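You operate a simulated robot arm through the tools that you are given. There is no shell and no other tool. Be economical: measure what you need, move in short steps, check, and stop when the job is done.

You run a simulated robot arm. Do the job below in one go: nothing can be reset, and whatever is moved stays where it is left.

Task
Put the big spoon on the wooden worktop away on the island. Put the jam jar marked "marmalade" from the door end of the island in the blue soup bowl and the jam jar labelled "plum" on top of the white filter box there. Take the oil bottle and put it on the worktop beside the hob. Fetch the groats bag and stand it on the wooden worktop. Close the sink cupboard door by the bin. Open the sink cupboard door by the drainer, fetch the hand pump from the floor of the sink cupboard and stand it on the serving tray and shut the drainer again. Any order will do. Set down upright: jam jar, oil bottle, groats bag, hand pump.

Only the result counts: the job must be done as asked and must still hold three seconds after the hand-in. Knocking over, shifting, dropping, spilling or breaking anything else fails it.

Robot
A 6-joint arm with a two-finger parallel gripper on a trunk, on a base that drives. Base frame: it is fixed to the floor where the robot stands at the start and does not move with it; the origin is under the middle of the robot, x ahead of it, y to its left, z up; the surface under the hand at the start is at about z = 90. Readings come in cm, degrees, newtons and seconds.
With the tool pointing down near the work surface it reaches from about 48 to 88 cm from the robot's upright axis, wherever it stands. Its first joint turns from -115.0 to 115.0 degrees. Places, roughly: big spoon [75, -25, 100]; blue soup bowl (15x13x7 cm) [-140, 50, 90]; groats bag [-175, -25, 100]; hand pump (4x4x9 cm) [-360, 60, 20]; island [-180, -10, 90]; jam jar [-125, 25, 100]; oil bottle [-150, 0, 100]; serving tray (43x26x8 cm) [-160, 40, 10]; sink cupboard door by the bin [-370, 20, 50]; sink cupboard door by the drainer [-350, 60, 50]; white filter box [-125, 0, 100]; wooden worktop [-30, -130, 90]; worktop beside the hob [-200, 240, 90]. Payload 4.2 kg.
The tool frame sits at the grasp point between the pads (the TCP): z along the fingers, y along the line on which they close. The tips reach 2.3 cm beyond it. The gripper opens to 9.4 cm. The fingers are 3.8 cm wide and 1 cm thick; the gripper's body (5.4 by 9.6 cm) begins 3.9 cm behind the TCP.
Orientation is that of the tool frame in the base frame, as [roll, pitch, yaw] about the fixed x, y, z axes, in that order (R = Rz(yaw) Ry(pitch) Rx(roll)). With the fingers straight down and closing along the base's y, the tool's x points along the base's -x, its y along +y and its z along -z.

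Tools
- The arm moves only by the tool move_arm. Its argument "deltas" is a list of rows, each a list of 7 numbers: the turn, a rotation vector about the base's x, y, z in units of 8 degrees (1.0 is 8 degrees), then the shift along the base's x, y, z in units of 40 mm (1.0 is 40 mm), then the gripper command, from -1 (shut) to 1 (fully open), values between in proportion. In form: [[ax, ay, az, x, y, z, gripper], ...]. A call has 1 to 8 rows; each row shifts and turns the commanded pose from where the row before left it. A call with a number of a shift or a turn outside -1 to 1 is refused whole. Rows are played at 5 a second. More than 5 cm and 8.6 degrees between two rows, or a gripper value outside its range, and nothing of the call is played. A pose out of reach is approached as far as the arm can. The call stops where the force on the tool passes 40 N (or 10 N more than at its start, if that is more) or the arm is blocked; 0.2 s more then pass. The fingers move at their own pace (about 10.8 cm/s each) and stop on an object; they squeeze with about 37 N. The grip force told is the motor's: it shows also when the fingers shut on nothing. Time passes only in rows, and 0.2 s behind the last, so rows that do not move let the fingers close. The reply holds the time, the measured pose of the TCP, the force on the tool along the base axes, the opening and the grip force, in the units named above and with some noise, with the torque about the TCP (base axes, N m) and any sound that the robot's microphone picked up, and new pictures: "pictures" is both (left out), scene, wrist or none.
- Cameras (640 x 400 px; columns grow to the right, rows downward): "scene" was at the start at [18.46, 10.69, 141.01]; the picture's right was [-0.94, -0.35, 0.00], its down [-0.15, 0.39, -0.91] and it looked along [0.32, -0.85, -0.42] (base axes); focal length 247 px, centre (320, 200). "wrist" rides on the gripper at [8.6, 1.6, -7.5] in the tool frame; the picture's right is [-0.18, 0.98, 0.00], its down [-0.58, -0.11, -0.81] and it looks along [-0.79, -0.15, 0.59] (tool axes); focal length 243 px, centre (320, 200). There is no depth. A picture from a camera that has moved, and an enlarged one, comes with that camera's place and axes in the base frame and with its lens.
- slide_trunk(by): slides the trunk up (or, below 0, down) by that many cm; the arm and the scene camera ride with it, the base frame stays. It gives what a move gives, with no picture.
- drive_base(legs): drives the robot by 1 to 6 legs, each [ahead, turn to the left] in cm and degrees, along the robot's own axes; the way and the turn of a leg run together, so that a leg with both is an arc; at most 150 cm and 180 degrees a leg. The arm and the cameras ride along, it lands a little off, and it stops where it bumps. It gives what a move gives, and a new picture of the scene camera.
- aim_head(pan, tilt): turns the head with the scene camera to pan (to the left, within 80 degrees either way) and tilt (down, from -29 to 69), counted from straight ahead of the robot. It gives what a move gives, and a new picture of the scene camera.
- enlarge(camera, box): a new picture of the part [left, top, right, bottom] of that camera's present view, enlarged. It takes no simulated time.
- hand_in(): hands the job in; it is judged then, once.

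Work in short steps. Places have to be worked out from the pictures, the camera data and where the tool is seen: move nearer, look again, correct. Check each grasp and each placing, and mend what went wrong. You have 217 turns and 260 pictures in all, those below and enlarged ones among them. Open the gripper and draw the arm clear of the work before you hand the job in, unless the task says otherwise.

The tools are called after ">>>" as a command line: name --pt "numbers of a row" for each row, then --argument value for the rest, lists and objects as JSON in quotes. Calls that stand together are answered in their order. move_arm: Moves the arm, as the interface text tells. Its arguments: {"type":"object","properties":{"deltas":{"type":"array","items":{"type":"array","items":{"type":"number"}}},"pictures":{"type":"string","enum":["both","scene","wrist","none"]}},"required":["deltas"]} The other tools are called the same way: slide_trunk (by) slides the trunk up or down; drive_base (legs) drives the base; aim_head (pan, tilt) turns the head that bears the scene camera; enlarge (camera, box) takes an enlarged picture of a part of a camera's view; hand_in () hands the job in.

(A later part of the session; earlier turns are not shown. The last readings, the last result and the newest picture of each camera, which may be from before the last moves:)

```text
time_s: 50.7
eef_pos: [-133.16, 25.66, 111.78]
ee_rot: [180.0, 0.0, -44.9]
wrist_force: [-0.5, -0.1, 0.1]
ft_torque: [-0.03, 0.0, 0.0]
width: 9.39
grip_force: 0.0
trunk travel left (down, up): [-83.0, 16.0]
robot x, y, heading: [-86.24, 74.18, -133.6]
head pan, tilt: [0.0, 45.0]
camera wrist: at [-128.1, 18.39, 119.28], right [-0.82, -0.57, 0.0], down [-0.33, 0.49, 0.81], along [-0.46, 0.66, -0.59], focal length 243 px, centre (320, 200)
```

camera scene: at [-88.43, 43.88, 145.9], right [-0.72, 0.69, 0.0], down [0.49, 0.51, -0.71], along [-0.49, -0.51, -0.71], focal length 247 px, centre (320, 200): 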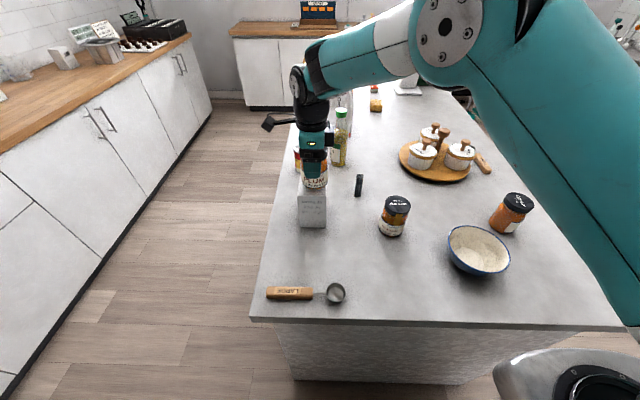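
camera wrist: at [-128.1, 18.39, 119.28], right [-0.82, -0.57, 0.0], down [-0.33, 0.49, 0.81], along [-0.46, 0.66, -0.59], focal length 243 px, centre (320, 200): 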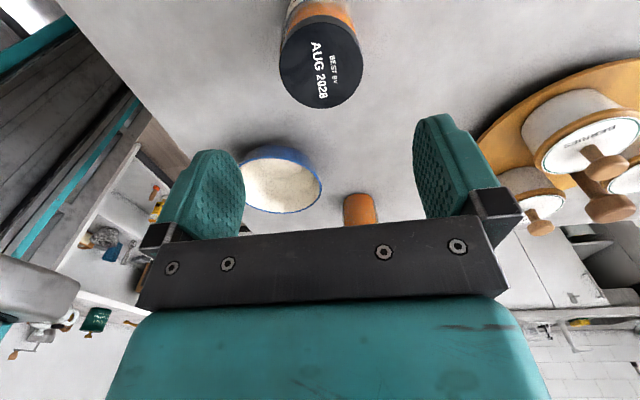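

Aligned: the lid is at about [-133.1,25.4]. I'll descend, close and lift.

>>> move_arm --pt "0 0 0 0 0 -1 1" --pt "0 0 0 0 0 -1 1" --pt "0 0 0 0 0 -1 1" --pt "0 0 0 0 0 -0.62 1" --pt "0 0 0 0 0 0 -1" --pt "0 0 0 0 0 0 -1" --pt "0 0 0 0 0 0 -1" --pictures "wrist"

>>> move_arm --pt "0 0 0 0 0 1 -1" --pt "0 0 0 0 0 1 -1" --pt "0 0 0 0 0 1 -1" --pt "0 0 0 0 0 1 -1" --pictures "none"

>>> enlarge --camera "scene" --box '[368, 180, 560, 300]'

```text
time_s: 52.3
eef_pos: [-133.07, 25.61, 97.21]
ee_rot: [180.0, 0.0, -44.8]
wrist_force: [0.2, 0.1, -0.5]
ft_torque: [-0.04, -0.02, -0.02]
width: 6.74
grip_force: 37.2
trunk travel left (down, up): [-83.0, 16.0]
robot x, y, heading: [-86.52, 74.44, -133.7]
head pan, tilt: [0.0, 45.0]
camera wrist: at [-128.03, 18.32, 104.66], right [-0.82, -0.57, 0.0], down [-0.34, 0.49, 0.81], along [-0.46, 0.66, -0.59], focal length 243 px, centre (320, 200)
```

wrist: 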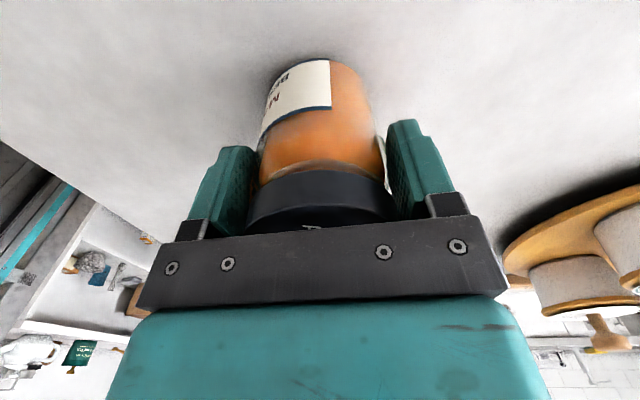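

```text
time_s: 53.3
eef_pos: [-132.91, 25.62, 113.73]
ee_rot: [-179.8, 0.0, -44.9]
wrist_force: [-0.1, -1.1, -5.2]
ft_torque: [0.01, -0.06, 0.04]
width: 6.77
grip_force: 37.3
trunk travel left (down, up): [-83.0, 16.0]
robot x, y, heading: [-86.4, 74.5, -133.7]
head pan, tilt: [0.0, 45.0]
```

```text
3.33 times, centred on (464, 240) of scene
camera zoom: at [-88.46, 43.86, 145.89], right [-0.72, 0.69, 0.0], down [0.49, 0.51, -0.71], along [-0.49, -0.51, -0.71], focal length 824 px, centre (-160, 67)
```

zoom: 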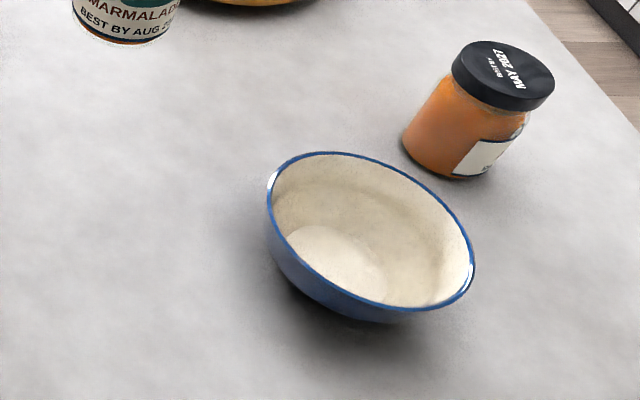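

The bowl's centre is about [-138,45.5], with its inner floor at z≈91–92. I'll move the jar over and partway down.

>>> move_arm --pt "0 0 0 -0.255 0.995 0 -1" --pt "0 0 0 -0.255 0.995 0 -1" --pt "0 0 0 -0.255 0.995 0 -1" --pt "0 0 0 -0.255 0.995 0 -1" --pt "0 0 0 -0.255 0.995 0 -1" --pt "0 0 0 0 0 -0.9 -1" --pt "0 0 0 0 0 -0.9 -1" --pt "0 0 0 0 0 -0.9 -1"

>>> enlarge --camera "scene" --box '[368, 180, 560, 300]'

```text
time_s: 55.1
eef_pos: [-138.21, 45.76, 102.85]
ee_rot: [180.0, 0.0, -44.9]
wrist_force: [0.0, 0.9, -4.6]
ft_torque: [-0.03, -0.04, -0.01]
width: 6.77
grip_force: 36.8
trunk travel left (down, up): [-83.0, 16.0]
robot x, y, heading: [-86.58, 74.43, -133.6]
head pan, tilt: [0.0, 45.0]
camera scene: at [-88.4, 43.93, 145.92], right [-0.72, 0.69, 0.0], down [0.49, 0.51, -0.71], along [-0.49, -0.51, -0.71], focal length 247 px, centre (320, 200)
camera wrist: at [-133.18, 38.46, 110.27], right [-0.82, -0.57, 0.0], down [-0.33, 0.49, 0.81], along [-0.46, 0.66, -0.59], focal length 243 px, centre (320, 200)
```

scene: 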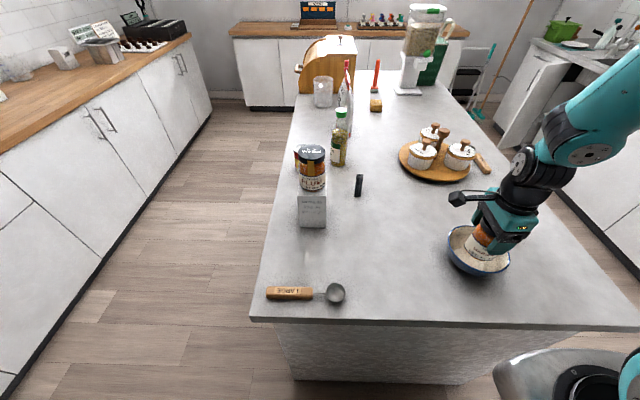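
wrist: 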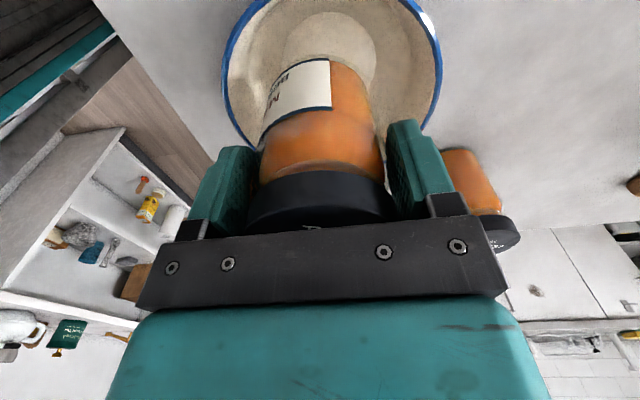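

```text
3.33 times, centred on (464, 240) of scene
camera zoom: at [-88.4, 43.93, 145.92], right [-0.72, 0.69, 0.0], down [0.49, 0.51, -0.71], along [-0.49, -0.51, -0.71], focal length 824 px, centre (-160, 67)
```

zoom: 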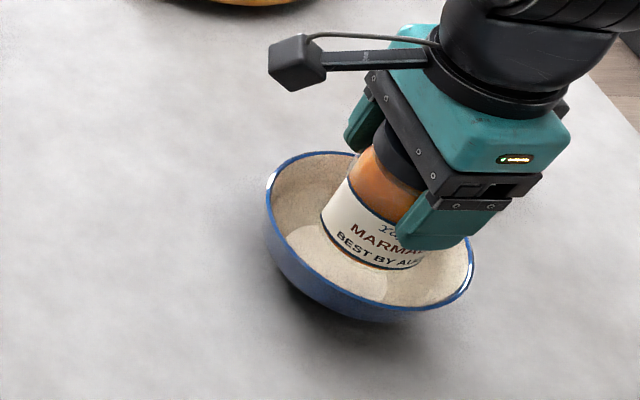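

Both views say the bowl centre is nearer [-138,44.4]. I'll shift -1.4 cm in y and lower.

>>> move_arm --pt "0 0 0 0.03 -0.35 0 -1" --pt "0 0 0 0 0 -0.4 -1" --pt "0 0 0 0 0 -0.3 -1" --pt "0 0 0 0 0 0 -1" --pictures "wrist"

>>> enlarge --camera "scene" --box '[368, 180, 560, 300]'

```text
time_s: 56.1
eef_pos: [-138.24, 44.3, 99.81]
ee_rot: [180.0, 0.0, -44.9]
wrist_force: [0.6, 0.1, -5.4]
ft_torque: [-0.04, -0.06, 0.0]
width: 6.76
grip_force: 36.8
trunk travel left (down, up): [-83.0, 16.0]
robot x, y, heading: [-85.96, 74.33, -133.8]
head pan, tilt: [0.0, 45.0]
camera wrist: at [-133.27, 37.04, 107.29], right [-0.82, -0.57, 0.0], down [-0.33, 0.49, 0.81], along [-0.46, 0.66, -0.59], focal length 243 px, centre (320, 200)
```

wrist: 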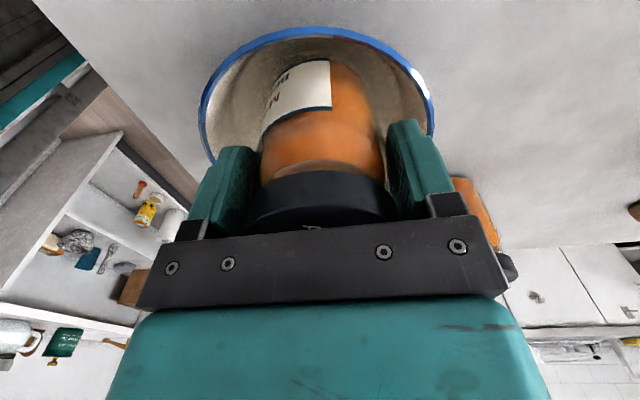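

```text
3.33 times, centred on (464, 240) of scene
camera zoom: at [-88.44, 43.9, 145.9], right [-0.72, 0.69, 0.0], down [0.49, 0.51, -0.71], along [-0.49, -0.51, -0.71], focal length 824 px, centre (-160, 67)
```

zoom: 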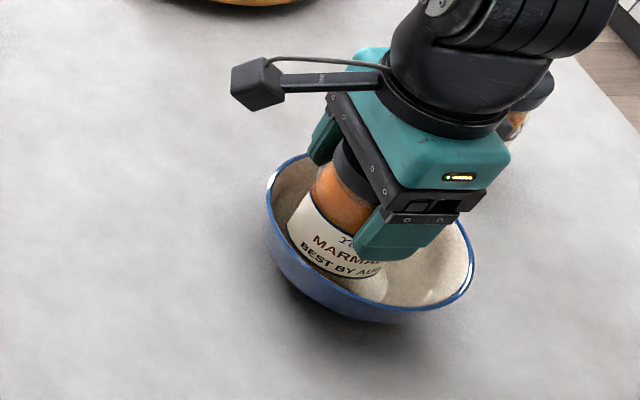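

It's almost centred. I'll nudge slightly and lower to contact.

>>> move_arm --pt "0 0 0 -0.05 0.05 0 -1" --pt "0 0 0 0 0 -0.07 -1" --pt "0 0 0 0 0 -0.07 -1" --pictures "none"

>>> enlarge --camera "scene" --box '[404, 200, 532, 280]'

```text
time_s: 56.9
eef_pos: [-138.3, 44.38, 99.19]
ee_rot: [-180.0, 0.0, -45.0]
wrist_force: [-0.2, 3.6, -2.8]
ft_torque: [0.09, 0.03, 0.01]
width: 6.74
grip_force: 37.1
trunk travel left (down, up): [-83.0, 16.0]
robot x, y, heading: [-86.14, 74.31, -133.8]
head pan, tilt: [0.0, 45.0]
```

```text
5.00 times, centred on (468, 240) of scene
camera zoom: at [-88.44, 43.92, 145.91], right [-0.72, 0.69, 0.0], down [0.49, 0.51, -0.71], along [-0.49, -0.51, -0.71], focal length 1236 px, centre (-420, 0)
```

zoom: 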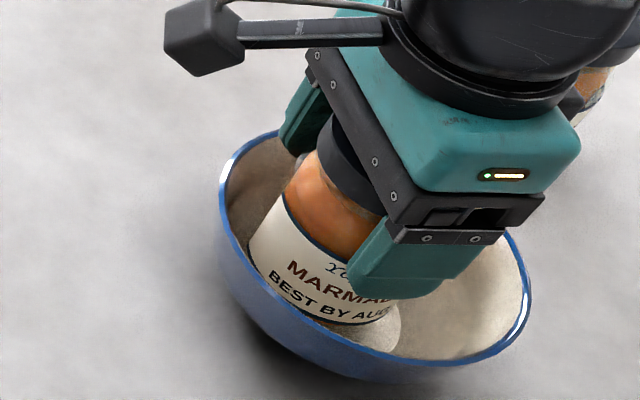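

The force pushes the jar toward +y, and the floor crescent shows on that side too. I'll shift +0.5 cm in y and lower a little more.

>>> move_arm --pt "0 0 0 0 0.13 0 -1" --pt "0 0 0 0 0 -0.06 -1" --pt "0 0 0 0 0 -0.06 -1" --pictures "none"

>>> enlarge --camera "scene" --box '[404, 200, 532, 280]'

```text
time_s: 57.7
eef_pos: [-138.41, 44.99, 98.8]
ee_rot: [180.0, 0.0, -44.8]
wrist_force: [-0.1, 0.9, -5.2]
ft_torque: [-0.01, -0.04, -0.01]
width: 6.75
grip_force: 36.8
trunk travel left (down, up): [-83.0, 16.0]
robot x, y, heading: [-86.44, 74.06, -134.0]
head pan, tilt: [0.0, 45.0]
```

```text
5.00 times, centred on (468, 240) of scene
camera zoom: at [-88.43, 43.9, 145.91], right [-0.72, 0.69, 0.0], down [0.49, 0.51, -0.71], along [-0.49, -0.51, -0.71], focal length 1236 px, centre (-420, 0)
```

zoom: 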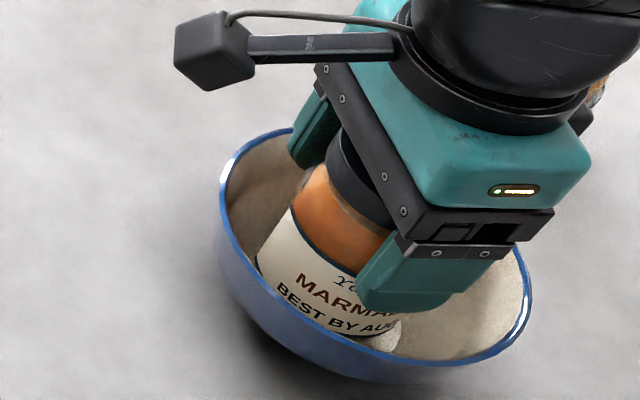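

No contact force any more, so I'll keep lowering in small steps.

>>> move_arm --pt "0 0 0 0 0 -0.06 -1" --pt "0 0 0 0 0 -0.06 -1" --pictures "none"

```text
time_s: 58.3
eef_pos: [-138.35, 45.07, 98.26]
ee_rot: [-180.0, 0.0, -45.0]
wrist_force: [1.3, 0.9, -4.6]
ft_torque: [-0.02, -0.03, -0.01]
width: 6.76
grip_force: 36.7
trunk travel left (down, up): [-83.0, 16.0]
robot x, y, heading: [-86.31, 74.54, -134.0]
head pan, tilt: [0.0, 45.0]
```

>>> move_arm --pt "0 0 0 0 0 -0.05 -1" --pt "0 0 0 0 0 -0.05 -1" --pictures "wrist"

>>> enlarge --camera "scene" --box '[404, 200, 532, 280]'

```text
time_s: 58.9
eef_pos: [-138.33, 45.13, 98.06]
ee_rot: [-180.0, 0.0, -44.9]
wrist_force: [0.0, -0.7, -5.6]
ft_torque: [-0.01, -0.01, 0.0]
width: 6.74
grip_force: 37.0
trunk travel left (down, up): [-83.0, 16.0]
robot x, y, heading: [-86.17, 74.31, -133.7]
head pan, tilt: [0.0, 45.0]
camera wrist: at [-133.38, 37.74, 105.42], right [-0.82, -0.57, 0.0], down [-0.34, 0.49, 0.81], along [-0.46, 0.66, -0.59], focal length 243 px, centre (320, 200)
```

wrist: 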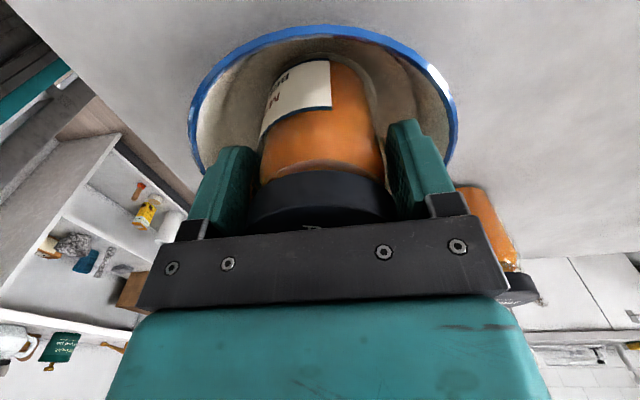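

```text
5.00 times, centred on (468, 240) of scene
camera zoom: at [-88.44, 43.9, 145.91], right [-0.72, 0.69, 0.0], down [0.49, 0.51, -0.71], along [-0.49, -0.51, -0.71], focal length 1236 px, centre (-420, 0)
```

zoom: 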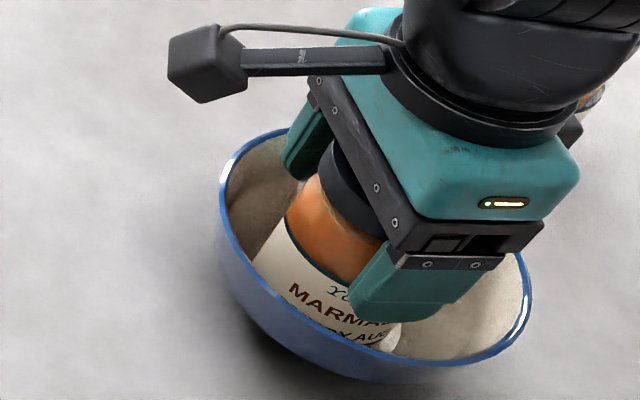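

>>> move_arm --pt "0 0 0 0 0 -0.04 -1" --pt "0 0 0 0 0 -0.04 -1" --pictures "none"

```text
time_s: 59.5
eef_pos: [-138.37, 45.01, 97.69]
ee_rot: [-180.0, 0.2, -44.9]
wrist_force: [1.6, 3.2, 25.8]
ft_torque: [0.49, -0.51, 0.03]
width: 6.75
grip_force: 36.9
trunk travel left (down, up): [-83.0, 16.0]
robot x, y, heading: [-86.21, 74.38, -133.6]
head pan, tilt: [0.0, 45.0]
```

Firm vertical contact, so the jar is on the bowl's floor. I'll ease off, open just a little, and rise.

>>> move_arm --pt "0 0 0 0 0 0.03 -1" --pt "0 0 0 0 0 0 0.62" --pt "0 0 0 0 0 0 0.62" --pt "0 0 0 0 0 0.4 0.62" --pt "0 0 0 0 0 0.8 0.62" --pt "0 0 0 0 0 1 0.7" --pt "0 0 0 0 0 1 1" --pictures "wrist"

>>> enlarge --camera "scene" --box '[404, 180, 564, 280]'

```text
time_s: 61.1
eef_pos: [-138.33, 44.83, 110.68]
ee_rot: [-179.9, 0.0, -44.9]
wrist_force: [0.1, -0.6, 0.0]
ft_torque: [0.03, -0.01, 0.0]
width: 9.4
grip_force: 0.0
trunk travel left (down, up): [-83.0, 16.0]
robot x, y, heading: [-86.33, 74.05, -134.0]
head pan, tilt: [0.0, 45.0]
camera wrist: at [-133.39, 37.7, 118.1], right [-0.82, -0.57, 0.0], down [-0.34, 0.49, 0.81], along [-0.46, 0.67, -0.59], focal length 243 px, centre (320, 200)
```

wrist: 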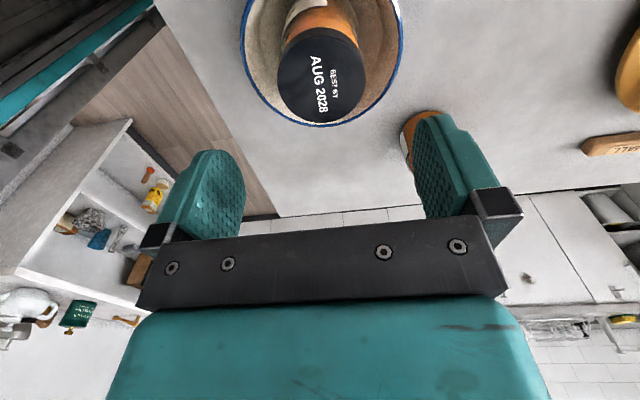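

```text
4.00 times, centred on (484, 230) of scene
camera zoom: at [-88.47, 43.88, 145.89], right [-0.72, 0.69, 0.0], down [0.49, 0.51, -0.71], along [-0.49, -0.51, -0.71], focal length 989 px, centre (-336, 80)
```

zoom: 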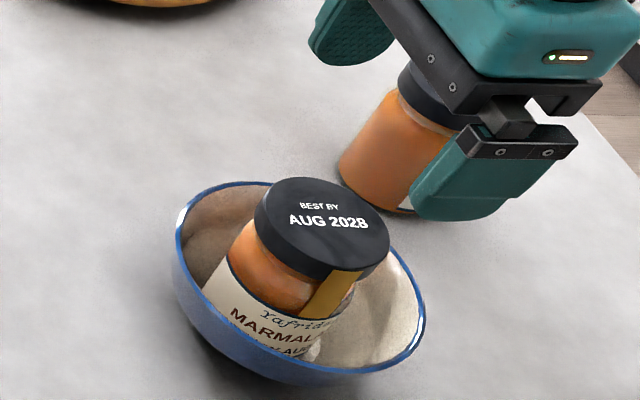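

The marmalade jar stands upright in the bowl. I'll raise the arm and drive round to the near (worktop) side of the island for the groats bag and the oil bottle.

>>> move_arm --pt "0 0 0 0 0 1 1" --pt "0 0 0 0 0 1 1" --pt "0 0 0 0 0 1 1" --pt "0 0 0 0 0 1 1" --pt "0 0 0 0 0 1 1" --pt "0 0 0 0 0 1 1" --pictures "none"

>>> drive_base --legs '[[0, 89], [83, 0], [0, -90], [109, 0]]'

```text
time_s: 62.5
eef_pos: [-138.81, 45.03, 134.68]
ee_rot: [-179.9, 0.0, -45.0]
wrist_force: [-0.4, -0.3, -1.1]
ft_torque: [0.02, -0.02, 0.04]
width: 9.4
grip_force: 0.1
trunk travel left (down, up): [-83.0, 16.0]
robot x, y, heading: [-86.27, 74.06, -133.9]
head pan, tilt: [0.0, 45.0]
```

```text
time_s: 79.8
eef_pos: [-162.29, -86.63, 134.78]
ee_rot: [180.0, 0.0, -48.7]
wrist_force: [0.6, -0.5, -0.2]
ft_torque: [0.01, 0.0, -0.04]
width: 9.39
grip_force: 0.1
trunk travel left (down, up): [-83.0, 16.0]
robot x, y, heading: [-107.88, -60.7, -137.4]
head pan, tilt: [0.0, 45.0]
camera scene: at [-112.13, -90.85, 145.91], right [-0.68, 0.74, 0.0], down [0.52, 0.48, -0.71], along [-0.52, -0.48, -0.71], focal length 247 px, centre (320, 200)
```

scene: 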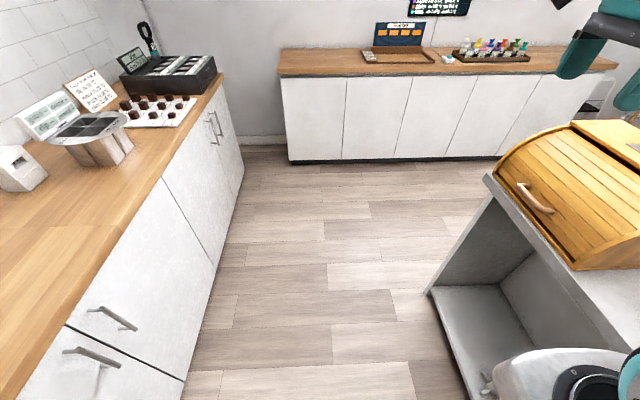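

I'm now alongside. I'll turn to face the island.

>>> drive_base --legs '[[0, -88]]'

>>> aim_head --pan 0 --tilt 35

```text
time_s: 83.7
eef_pos: [-139.51, -9.24, 134.82]
ee_rot: [179.9, 0.0, -132.8]
wrist_force: [-0.4, 0.4, 0.3]
ft_torque: [0.01, -0.02, 0.06]
width: 9.38
grip_force: 0.1
trunk travel left (down, up): [-83.0, 16.0]
robot x, y, heading: [-108.32, -60.86, 138.3]
head pan, tilt: [0.0, 45.0]
camera scene: at [-138.49, -59.8, 145.91], right [0.66, 0.75, 0.0], down [0.53, -0.47, -0.71], along [-0.53, 0.47, -0.71], focal length 247 px, centre (320, 200)
```

scene: 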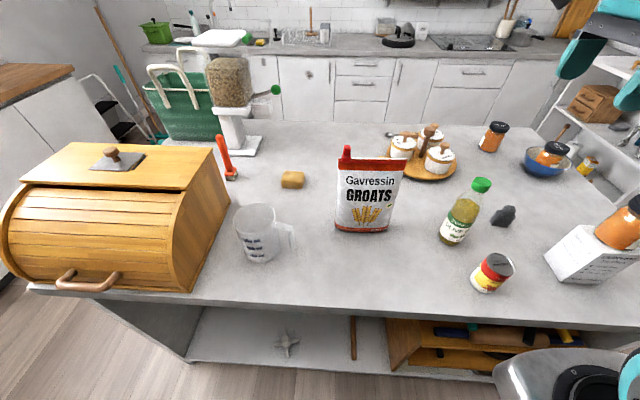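

```text
time_s: 84.5
eef_pos: [-139.55, -9.44, 134.8]
ee_rot: [179.9, 0.0, -132.8]
wrist_force: [0.5, 0.8, -0.1]
ft_torque: [0.01, 0.01, -0.03]
width: 9.41
grip_force: 0.0
trunk travel left (down, up): [-83.0, 16.0]
robot x, y, heading: [-108.44, -60.89, 138.3]
head pan, tilt: [0.0, 35.0]
camera scene: at [-139.0, -59.35, 147.38], right [0.66, 0.75, 0.0], down [0.43, -0.38, -0.82], along [-0.61, 0.54, -0.57], focal length 247 px, centre (320, 200)
```

scene: 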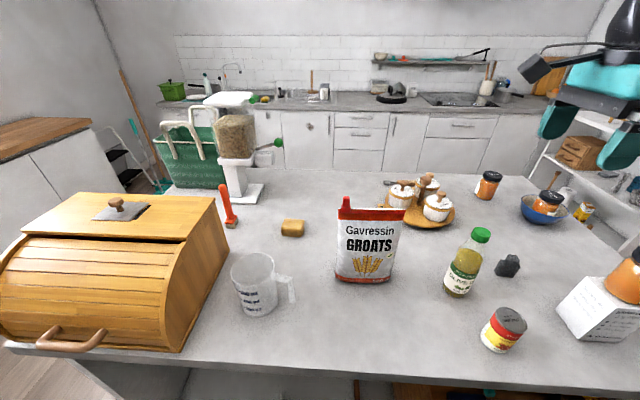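

The groats bag's front bottom edge is at about [-163.3,-22], and it's about 14 cm wide. I'll enlarge it to get its orientation and height.

>>> enlarge --camera "scene" --box '[300, 185, 524, 325]'

```text
2.86 times, centred on (412, 255) of scene
camera zoom: at [-139.0, -59.35, 147.38], right [0.66, 0.75, 0.0], down [0.43, -0.38, -0.82], along [-0.61, 0.54, -0.57], focal length 706 px, centre (57, 43)
```

zoom: 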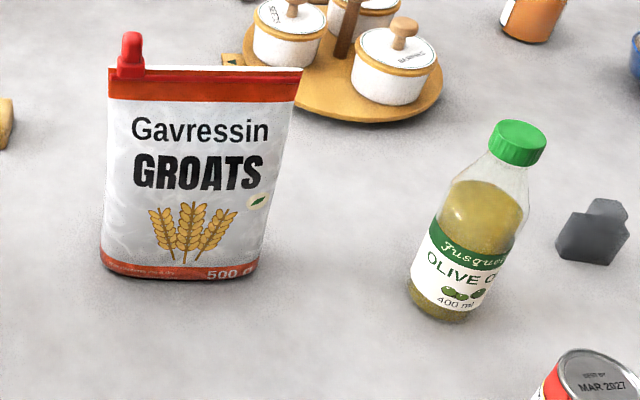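

The bag's top middle is at about [-165.2,-19.8,112.7] and its thickness lies along the island's short axis. A red clip stands on its left corner, up to z≈115. I'll move above it.

>>> move_arm --pt "0 0 -0.04 -0.918 -0.371 0 1" --pt "0 0 -0.04 -0.918 -0.371 0 1" --pt "0 0 -0.04 -0.918 -0.371 0 1" --pt "0 0 -0.04 -0.918 -0.371 0 1" --pt "0 0 -0.04 -0.918 -0.371 0 1" --pt "0 0 -0.04 -0.918 -0.371 0 1" --pt "0 0 -0.04 -0.918 -0.371 0 1" --pt "0 0 0 0 0 -1 1" --pictures "none"

>>> move_arm --pt "0 0 0 0 0 -1 1" --pt "0 0 0 0 0 -0.5 1"

```text
time_s: 86.3
eef_pos: [-165.16, -19.89, 130.58]
ee_rot: [180.0, -0.1, -135.1]
wrist_force: [0.5, -0.2, 1.1]
ft_torque: [0.03, -0.01, 0.0]
width: 9.41
grip_force: 0.0
trunk travel left (down, up): [-83.0, 16.0]
robot x, y, heading: [-108.0, -60.52, 138.6]
head pan, tilt: [0.0, 35.0]
```

```text
time_s: 86.9
eef_pos: [-165.16, -19.68, 124.52]
ee_rot: [-179.9, 0.0, -134.9]
wrist_force: [-0.4, 0.1, -1.0]
ft_torque: [0.03, 0.06, 0.03]
width: 9.4
grip_force: 0.0
trunk travel left (down, up): [-83.0, 16.0]
robot x, y, heading: [-108.38, -60.32, 138.5]
head pan, tilt: [0.0, 35.0]
camera scene: at [-138.99, -59.36, 147.39], right [0.66, 0.75, 0.0], down [0.43, -0.38, -0.82], along [-0.61, 0.54, -0.57], focal length 247 px, centre (320, 200)
camera wrist: at [-172.33, -24.72, 131.98], right [-0.56, 0.83, 0.0], down [0.49, 0.33, 0.81], along [0.67, 0.46, -0.59], focal length 243 px, centre (320, 200)
```

scene: 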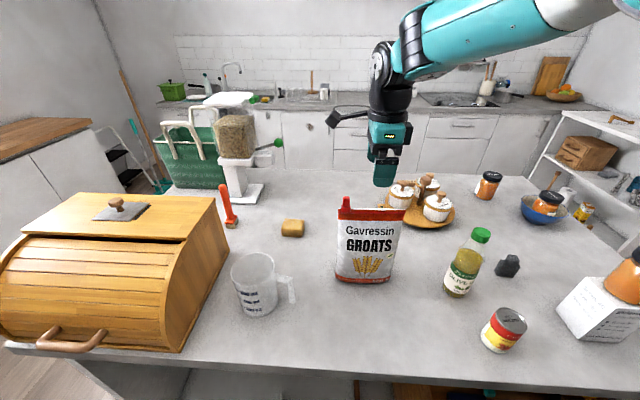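
wrist: 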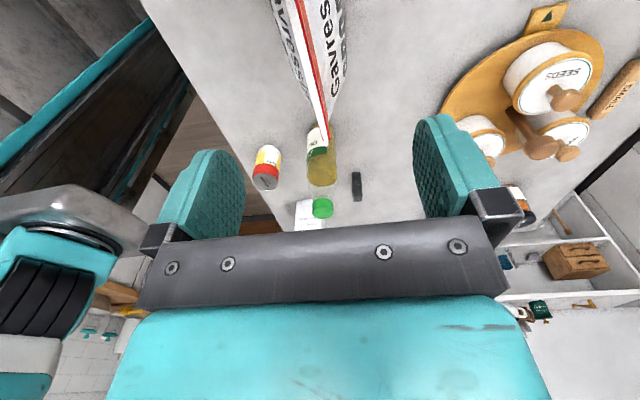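

The top seam runs at 44°, with its middle at about [-164.5,-20.5]. I'll adjust and descend onto it.

>>> move_arm --pt "0 0 0 0.16 -0.2 -0.5 1" --pt "0 0 0 0 0 -0.9 1" --pt "0 0 0 0 0 -1 1" --pt "0 0 0 0 0 -0.9 1" --pt "0 0 0 0 0 0 1"

```text
time_s: 88.1
eef_pos: [-164.6, -20.13, 111.03]
ee_rot: [179.9, 0.0, -134.9]
wrist_force: [-0.4, -0.1, -0.1]
ft_torque: [-0.03, -0.03, -0.01]
width: 9.4
grip_force: 0.0
trunk travel left (down, up): [-83.0, 16.0]
robot x, y, heading: [-107.83, -59.89, 138.2]
head pan, tilt: [0.0, 35.0]
camera scene: at [-139.0, -59.35, 147.39], right [0.66, 0.75, 0.0], down [0.43, -0.38, -0.82], along [-0.61, 0.54, -0.57], focal length 247 px, centre (320, 200)
camera wrist: at [-171.86, -25.24, 118.55], right [-0.56, 0.83, 0.0], down [0.49, 0.33, 0.81], along [0.67, 0.45, -0.59], focal length 243 px, centre (320, 200)
```

scene: 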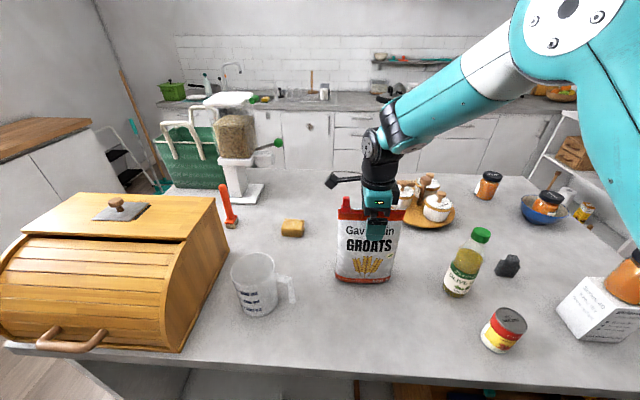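
wrist: 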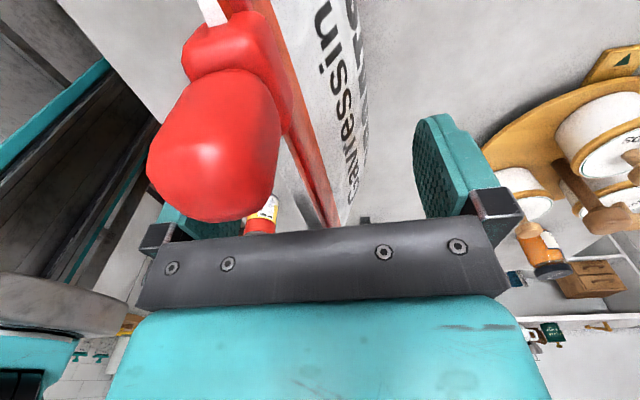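

The seam is centred between the fingers. I'll close on it.

>>> move_arm --pt "0 0 0 0 0 0 -0.2" --pt "0 0 0 0 0 0 -1" --pt "0 0 0 0 0 0 -1" --pt "0 0 0 0 0 0 -1" --pictures "wrist"

>>> move_arm --pt "0 0 0 0 0 0.5 -1" --pt "0 0 0 0 0 1 -1" --pt "0 0 0 0 0 1 -1"

```text
time_s: 89.1
eef_pos: [-164.58, -20.25, 111.25]
ee_rot: [180.0, 0.0, -135.0]
wrist_force: [-0.6, -0.8, 11.4]
ft_torque: [-0.02, 0.02, 0.08]
width: 1.91
grip_force: 36.9
trunk travel left (down, up): [-83.0, 16.0]
robot x, y, heading: [-108.32, -60.37, 138.5]
head pan, tilt: [0.0, 35.0]
camera wrist: at [-171.87, -25.25, 118.69], right [-0.56, 0.83, 0.0], down [0.49, 0.33, 0.81], along [0.66, 0.46, -0.59], focal length 243 px, centre (320, 200)
```

wrist: 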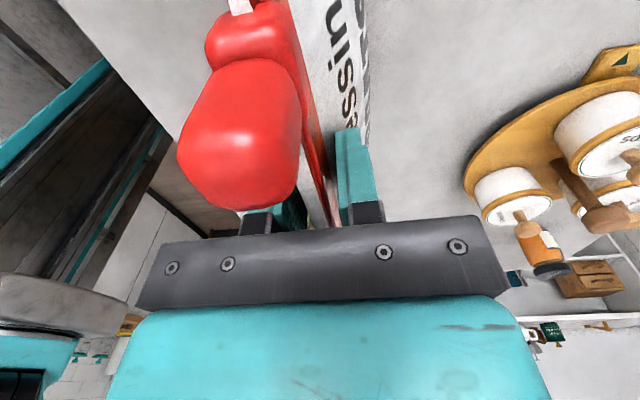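

```text
time_s: 89.9
eef_pos: [-164.48, -20.65, 121.41]
ee_rot: [-179.9, 0.0, -135.1]
wrist_force: [-0.4, -1.0, -4.5]
ft_torque: [-0.02, 0.0, 0.0]
width: 0.68
grip_force: 37.3
trunk travel left (down, up): [-83.0, 16.0]
robot x, y, heading: [-107.82, -60.34, 138.4]
head pan, tilt: [0.0, 35.0]
camera scene: at [-139.05, -59.32, 147.37], right [0.66, 0.75, 0.0], down [0.43, -0.38, -0.82], along [-0.61, 0.54, -0.57], focal length 247 px, centre (320, 200)
camera wrist: at [-171.84, -25.59, 128.92], right [-0.56, 0.83, 0.0], down [0.49, 0.33, 0.81], along [0.67, 0.45, -0.59], focal length 243 px, centre (320, 200)
```

scene: 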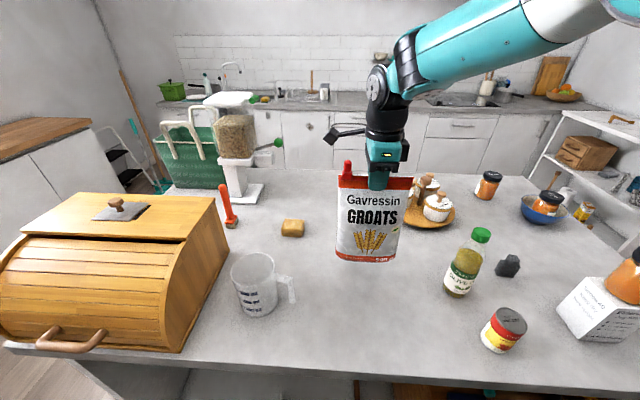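
wrist: 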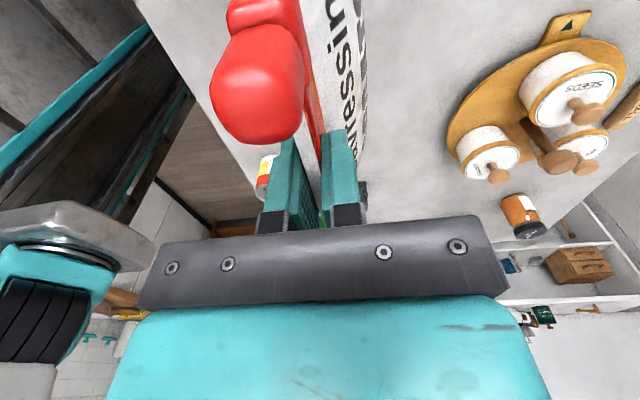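

The bag slid a little but is now held by its top seam and hangs straight. I'll raise it, pull it in, and check the grip.

>>> move_arm --pt "0 0 0 0 0 0.8 -1" --pt "0 0 0 0 0 0.8 -1" --pt "0 0 0 0 0 0.8 -1" --pt "0 0 0 0 0 0.8 -1" --pt "0 0 0 0.4 -0.36 0.6 -1" --pt "0 0 0 0.6 -0.54 0 -1" --pt "0 0 0 0.7 -0.63 0 -1" --pt "0 0 0 0.7 -0.63 0 -1" --pictures "none"

>>> move_arm --pt "0 0 0 0.6 -0.54 0 -1" --pt "0 0 0 0.3 -0.27 0 -1"

```text
time_s: 91.7
eef_pos: [-154.96, -29.24, 136.69]
ee_rot: [-180.0, 0.0, -135.0]
wrist_force: [-0.9, 0.6, -5.3]
ft_torque: [0.03, -0.06, 0.01]
width: 0.66
grip_force: 36.8
trunk travel left (down, up): [-83.0, 16.0]
robot x, y, heading: [-107.91, -60.41, 138.3]
head pan, tilt: [0.0, 35.0]
```

```text
time_s: 92.3
eef_pos: [-151.16, -32.41, 136.9]
ee_rot: [180.0, 0.0, -135.0]
wrist_force: [0.5, -0.7, -4.2]
ft_torque: [-0.01, -0.01, -0.02]
width: 0.68
grip_force: 37.0
trunk travel left (down, up): [-83.0, 16.0]
robot x, y, heading: [-108.25, -60.51, 138.3]
head pan, tilt: [0.0, 35.0]
camera scene: at [-139.03, -59.33, 147.38], right [0.66, 0.75, 0.0], down [0.43, -0.38, -0.82], along [-0.61, 0.54, -0.57], focal length 247 px, centre (320, 200)
camera wrist: at [-158.51, -37.33, 144.32], right [-0.56, 0.83, 0.0], down [0.49, 0.33, 0.81], along [0.67, 0.45, -0.59], focal length 243 px, centre (320, 200)
```

scene: 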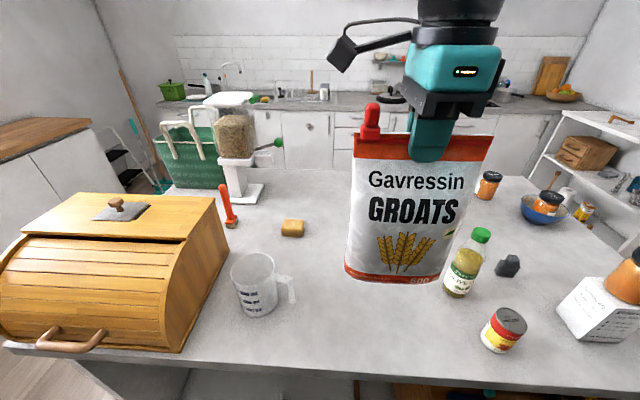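
wrist: 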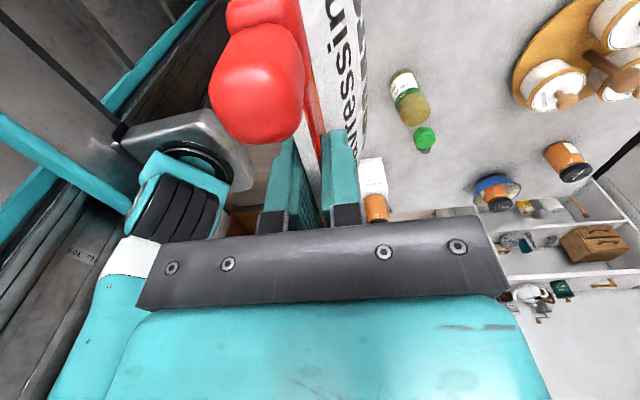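

The bag is held steadily. I'll turn right to face the wooden worktop.

>>> drive_base --legs '[[0, -90], [0, -92]]'

```text
time_s: 100.5
eef_pos: [-67.75, -92.68, 136.91]
ee_rot: [180.0, -0.1, 39.5]
wrist_force: [-0.4, -0.3, -3.0]
ft_torque: [0.0, 0.01, 0.0]
width: 0.69
grip_force: 36.2
trunk travel left (down, up): [-83.0, 16.0]
robot x, y, heading: [-108.32, -60.65, -47.0]
head pan, tilt: [0.0, 35.0]
camera scene: at [-77.46, -65.01, 147.39], right [-0.73, -0.68, 0.0], down [-0.39, 0.42, -0.82], along [0.56, -0.6, -0.57], focal length 247 px, centre (320, 200)
```

scene: 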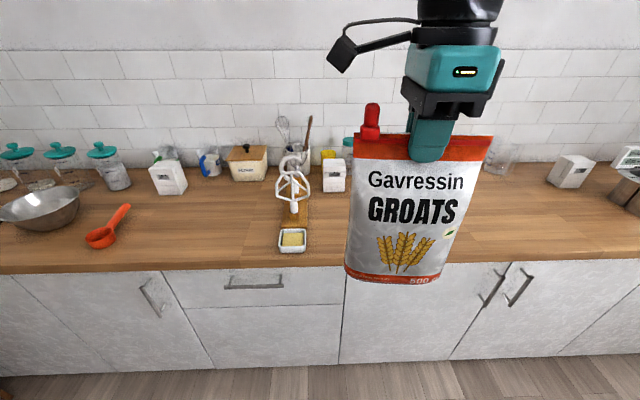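

The worktop right of the bag is free, at about [-84,-160]. I'll turn right 35° and drive 36 cm so it comes well within reach.

>>> drive_base --legs '[[0, -35], [36, 0]]'

```text
time_s: 104.5
eef_pos: [-90.01, -146.05, 136.92]
ee_rot: [-180.0, 0.0, 3.5]
wrist_force: [-0.2, -0.3, -3.8]
ft_torque: [0.0, 0.01, 0.03]
width: 0.68
grip_force: 37.0
trunk travel left (down, up): [-83.0, 16.0]
robot x, y, heading: [-103.39, -96.46, -83.3]
head pan, tilt: [0.0, 35.0]
camera scene: at [-81.47, -118.01, 147.39], right [-0.99, -0.12, 0.0], down [-0.07, 0.57, -0.82], along [0.1, -0.81, -0.57], focal length 247 px, centre (320, 200)
```

scene: 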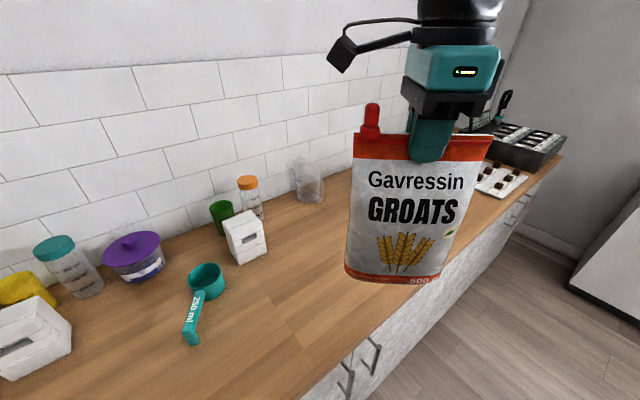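

There's free space around [-76,-158], with the white box more than 20 cm away. I'll move over it and lower most of the way.

>>> move_arm --pt "0 0 0 0.875 -0.75 0 -1" --pt "0 0 0 0.875 -0.75 0 -1" --pt "0 0 0 0.875 -0.75 0 -1" --pt "0 0 0 0.875 -0.75 0 -1" --pt "0 0 0 0 0 -1 -1" --pt "0 0 0 0 0 -1 -1" --pt "0 0 0 0 0 -1 -1" --pt "0 0 0 0 0 -1 -1" --pictures "scene"

```text
time_s: 106.3
eef_pos: [-75.96, -158.12, 120.8]
ee_rot: [180.0, 0.0, 3.5]
wrist_force: [-0.1, 0.3, -3.6]
ft_torque: [0.02, 0.03, -0.03]
width: 0.65
grip_force: 36.5
trunk travel left (down, up): [-83.0, 16.0]
robot x, y, heading: [-103.58, -96.13, -83.1]
head pan, tilt: [0.0, 35.0]
camera scene: at [-81.47, -118.0, 147.39], right [-0.99, -0.12, 0.0], down [-0.07, 0.57, -0.82], along [0.1, -0.81, -0.57], focal length 247 px, centre (320, 200)
```

scene: 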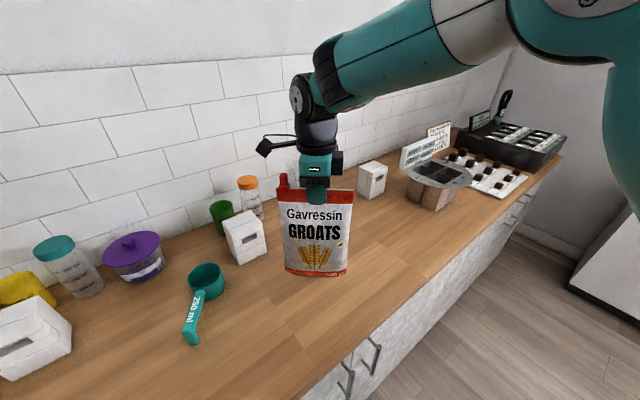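

Clear all round. I'll lower toward the surface.

>>> move_arm --pt "0 0 0 0 0 -0.8 -1" --pt "0 0 0 0 0 -0.5 -1" --pt "0 0 0 0 0 -0.15 -1" --pt "0 0 0 0 0 -0.1 -1" --pt "0 0 0 0 0 -0.1 -1" --pictures "none"

>>> enlarge --camera "scene" --box '[220, 170, 412, 290]'

```text
time_s: 107.5
eef_pos: [-76.04, -158.14, 114.17]
ee_rot: [-180.0, 0.1, 3.5]
wrist_force: [0.2, -0.6, -3.8]
ft_torque: [-0.01, 0.02, 0.04]
width: 0.68
grip_force: 37.0
trunk travel left (down, up): [-83.0, 16.0]
robot x, y, heading: [-103.56, -96.51, -83.4]
head pan, tilt: [0.0, 35.0]
```

```text
3.33 times, centred on (316, 230) of scene
camera zoom: at [-81.46, -118.02, 147.38], right [-0.99, -0.12, 0.0], down [-0.07, 0.57, -0.82], along [0.1, -0.81, -0.57], focal length 824 px, centre (333, 100)
```

zoom: 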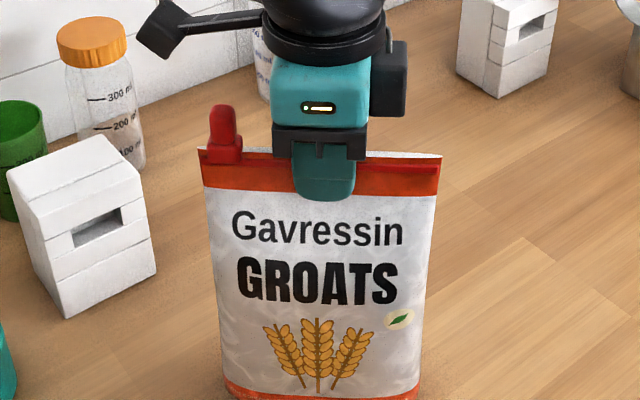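

>>> move_arm --pt "0 0 0 0 0 -0.1 -1" --pt "0 0 0 0 0 -0.1 -1" --pt "0 0 0 0 0 -0.1 -1" --pt "0 0 0 0 0 0 -1" --pictures "none"

```text
time_s: 108.5
eef_pos: [-75.84, -157.98, 113.09]
ee_rot: [180.0, 0.0, 3.6]
wrist_force: [0.5, -0.4, -4.2]
ft_torque: [0.0, 0.02, 0.0]
width: 0.68
grip_force: 36.5
trunk travel left (down, up): [-83.0, 16.0]
robot x, y, heading: [-103.85, -96.0, -83.2]
head pan, tilt: [0.0, 35.0]
```

>>> move_arm --pt "0 0 0 0 0 -0.1 -1" --pt "0 0 0 0 0 -0.1 -1" --pt "0 0 0 0 0 -0.05 -1" --pictures "none"

```text
time_s: 109.2
eef_pos: [-76.02, -158.2, 112.86]
ee_rot: [179.7, -0.3, 3.6]
wrist_force: [-1.9, 2.1, 19.9]
ft_torque: [0.72, 1.53, 0.04]
width: 0.7
grip_force: 37.2
trunk travel left (down, up): [-83.0, 16.0]
robot x, y, heading: [-103.85, -96.29, -83.1]
head pan, tilt: [0.0, 35.0]
stopped in row 3: the force on the tool passed its limit at 44 N (the readings are from after the stop); the commanded pose is now the measured one
```

It touched down, with the load moderate and slightly uneven. I'll ease up a hair, release and see.

>>> move_arm --pt "0 0 0 0 0 0.04 -1" --pt "0 0 0 0 0 0 -0.7" --pt "0 0 0 0 0 0 -0.3" --pt "0 0 0 0 0 0 0.2" --pt "0 0 0 0 0 0 0.5" --pictures "scene"

```text
time_s: 110.4
eef_pos: [-75.93, -158.32, 112.85]
ee_rot: [179.7, -0.2, 3.5]
wrist_force: [-0.5, -0.7, -0.3]
ft_torque: [0.0, 0.0, 0.0]
width: 7.08
grip_force: 0.1
trunk travel left (down, up): [-83.0, 16.0]
robot x, y, heading: [-103.87, -96.43, -83.2]
head pan, tilt: [0.0, 35.0]
camera scene: at [-81.46, -118.01, 147.39], right [-0.99, -0.12, 0.0], down [-0.07, 0.57, -0.82], along [0.1, -0.81, -0.57], focal length 247 px, centre (320, 200)
```

scene: 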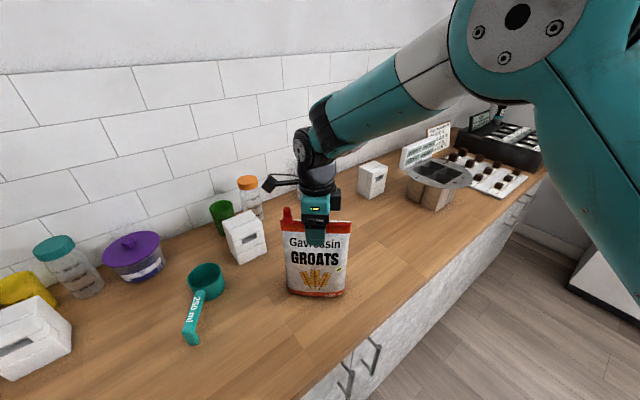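

The bag stands on its own. I'll lift clear, raise to carry height, and look.

>>> move_arm --pt "0 0 0 0 0 1 0.6" --pt "0 0 0 0 0 1 0.6" --pt "0 0 0 0 0 1 0.6" --pt "0 0 0 0 0 1 0.6" --pt "0 0 0 0 0 1 1" --pt "0 0 0 -0.7 0.7 0 1" --pt "0 0 0 -0.7 0.7 0 1" --pt "0 0 0 -0.7 0.7 0 1" --pictures "none"

>>> drive_base --legs '[[-25, 0]]'

```text
time_s: 112.2
eef_pos: [-84.53, -149.92, 132.9]
ee_rot: [179.6, -0.1, 3.4]
wrist_force: [0.2, -0.3, -1.0]
ft_torque: [0.01, 0.05, -0.05]
width: 9.39
grip_force: 0.1
trunk travel left (down, up): [-83.0, 16.0]
robot x, y, heading: [-103.97, -96.4, -83.1]
head pan, tilt: [0.0, 35.0]
```

```text
time_s: 114.1
eef_pos: [-87.48, -123.64, 132.97]
ee_rot: [179.7, -0.1, 3.8]
wrist_force: [-0.9, 0.5, 0.8]
ft_torque: [0.0, 0.04, -0.01]
width: 9.39
grip_force: 0.1
trunk travel left (down, up): [-83.0, 16.0]
robot x, y, heading: [-106.93, -70.5, -82.9]
head pan, tilt: [0.0, 35.0]
camera scene: at [-84.58, -91.83, 147.39], right [-0.99, -0.13, 0.0], down [-0.07, 0.57, -0.82], along [0.1, -0.81, -0.57], focal length 247 px, centre (320, 200)
```

scene: 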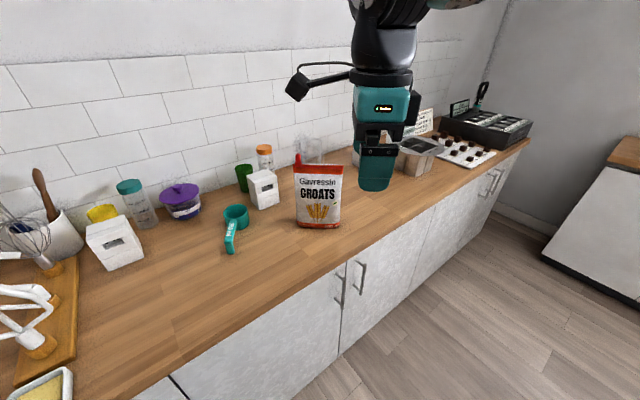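

The bag is standing well. Now I'll turn back to the island for the oil bottle.

>>> drive_base --legs '[[0, -145], [8, 0]]'

>>> enlarge --camera "scene" --box '[350, 150, 590, 300]'

```text
time_s: 121.3
eef_pos: [-155.84, -27.82, 132.87]
ee_rot: [179.6, -0.1, -145.6]
wrist_force: [-0.4, 0.6, 1.3]
ft_torque: [-0.01, 0.02, -0.02]
width: 9.42
grip_force: 0.1
trunk travel left (down, up): [-83.0, 16.0]
robot x, y, heading: [-111.76, -63.99, 127.6]
head pan, tilt: [0.0, 35.0]
camera scene: at [-142.02, -57.06, 147.39], right [0.79, 0.61, 0.0], down [0.35, -0.45, -0.82], along [-0.5, 0.65, -0.57], focal length 247 px, centre (320, 200)
```

scene: 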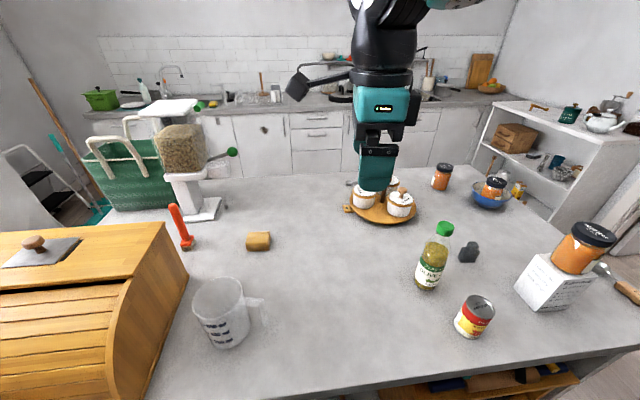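

```text
2.67 times, centred on (470, 225) of scene
camera zoom: at [-142.02, -57.06, 147.39], right [0.79, 0.61, 0.0], down [0.35, -0.45, -0.82], along [-0.5, 0.65, -0.57], focal length 659 px, centre (-80, 133)
```

zoom: 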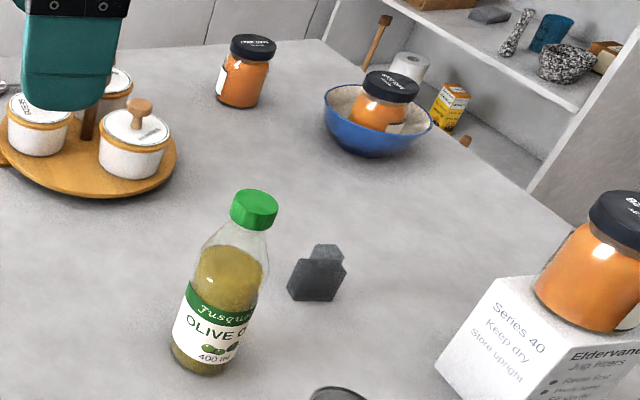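

The oil bottle is at about [-145.2,-5.6], its cap top at z≈111. I'll go above the cap.

>>> move_arm --pt "0 0 0 0.44 0.925 0 1" --pt "0 0 0 0.44 0.925 0 1" --pt "0 0 0 0.44 0.925 0 1" --pt "0 0 0 0.44 0.925 0 1" --pt "0 0 0 0.44 0.925 0 1" --pt "0 0 0 0.45 0.925 0 1" --pt "0 0 0 0 0 -1 0.4" --pt "0 0 0 0 0 -1 0.4"

```text
time_s: 123.1
eef_pos: [-145.07, -5.85, 125.07]
ee_rot: [179.7, -0.1, -145.6]
wrist_force: [-0.3, -1.1, 0.0]
ft_torque: [-0.01, 0.04, 0.01]
width: 6.6
grip_force: 0.1
trunk travel left (down, up): [-83.0, 16.0]
robot x, y, heading: [-111.87, -64.12, 127.8]
head pan, tilt: [0.0, 35.0]
camera scene: at [-142.0, -57.06, 147.4], right [0.79, 0.61, 0.0], down [0.35, -0.45, -0.82], along [-0.5, 0.65, -0.57], focal length 247 px, centre (320, 200)
camera wrist: at [-153.09, -9.5, 132.54], right [-0.4, 0.91, 0.0], down [0.55, 0.24, 0.8], along [0.73, 0.33, -0.6], focal length 243 px, centre (320, 200)
```

scene: 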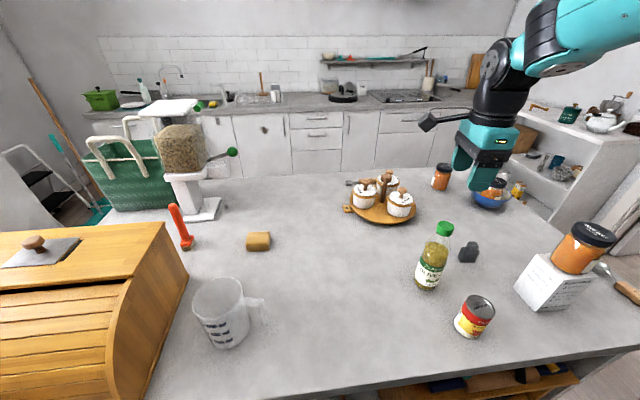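
wrist: 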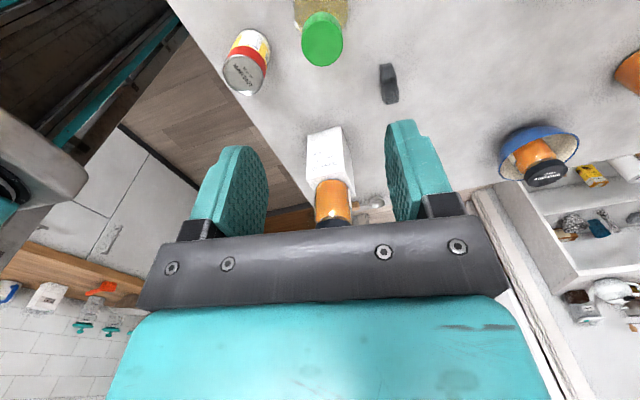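

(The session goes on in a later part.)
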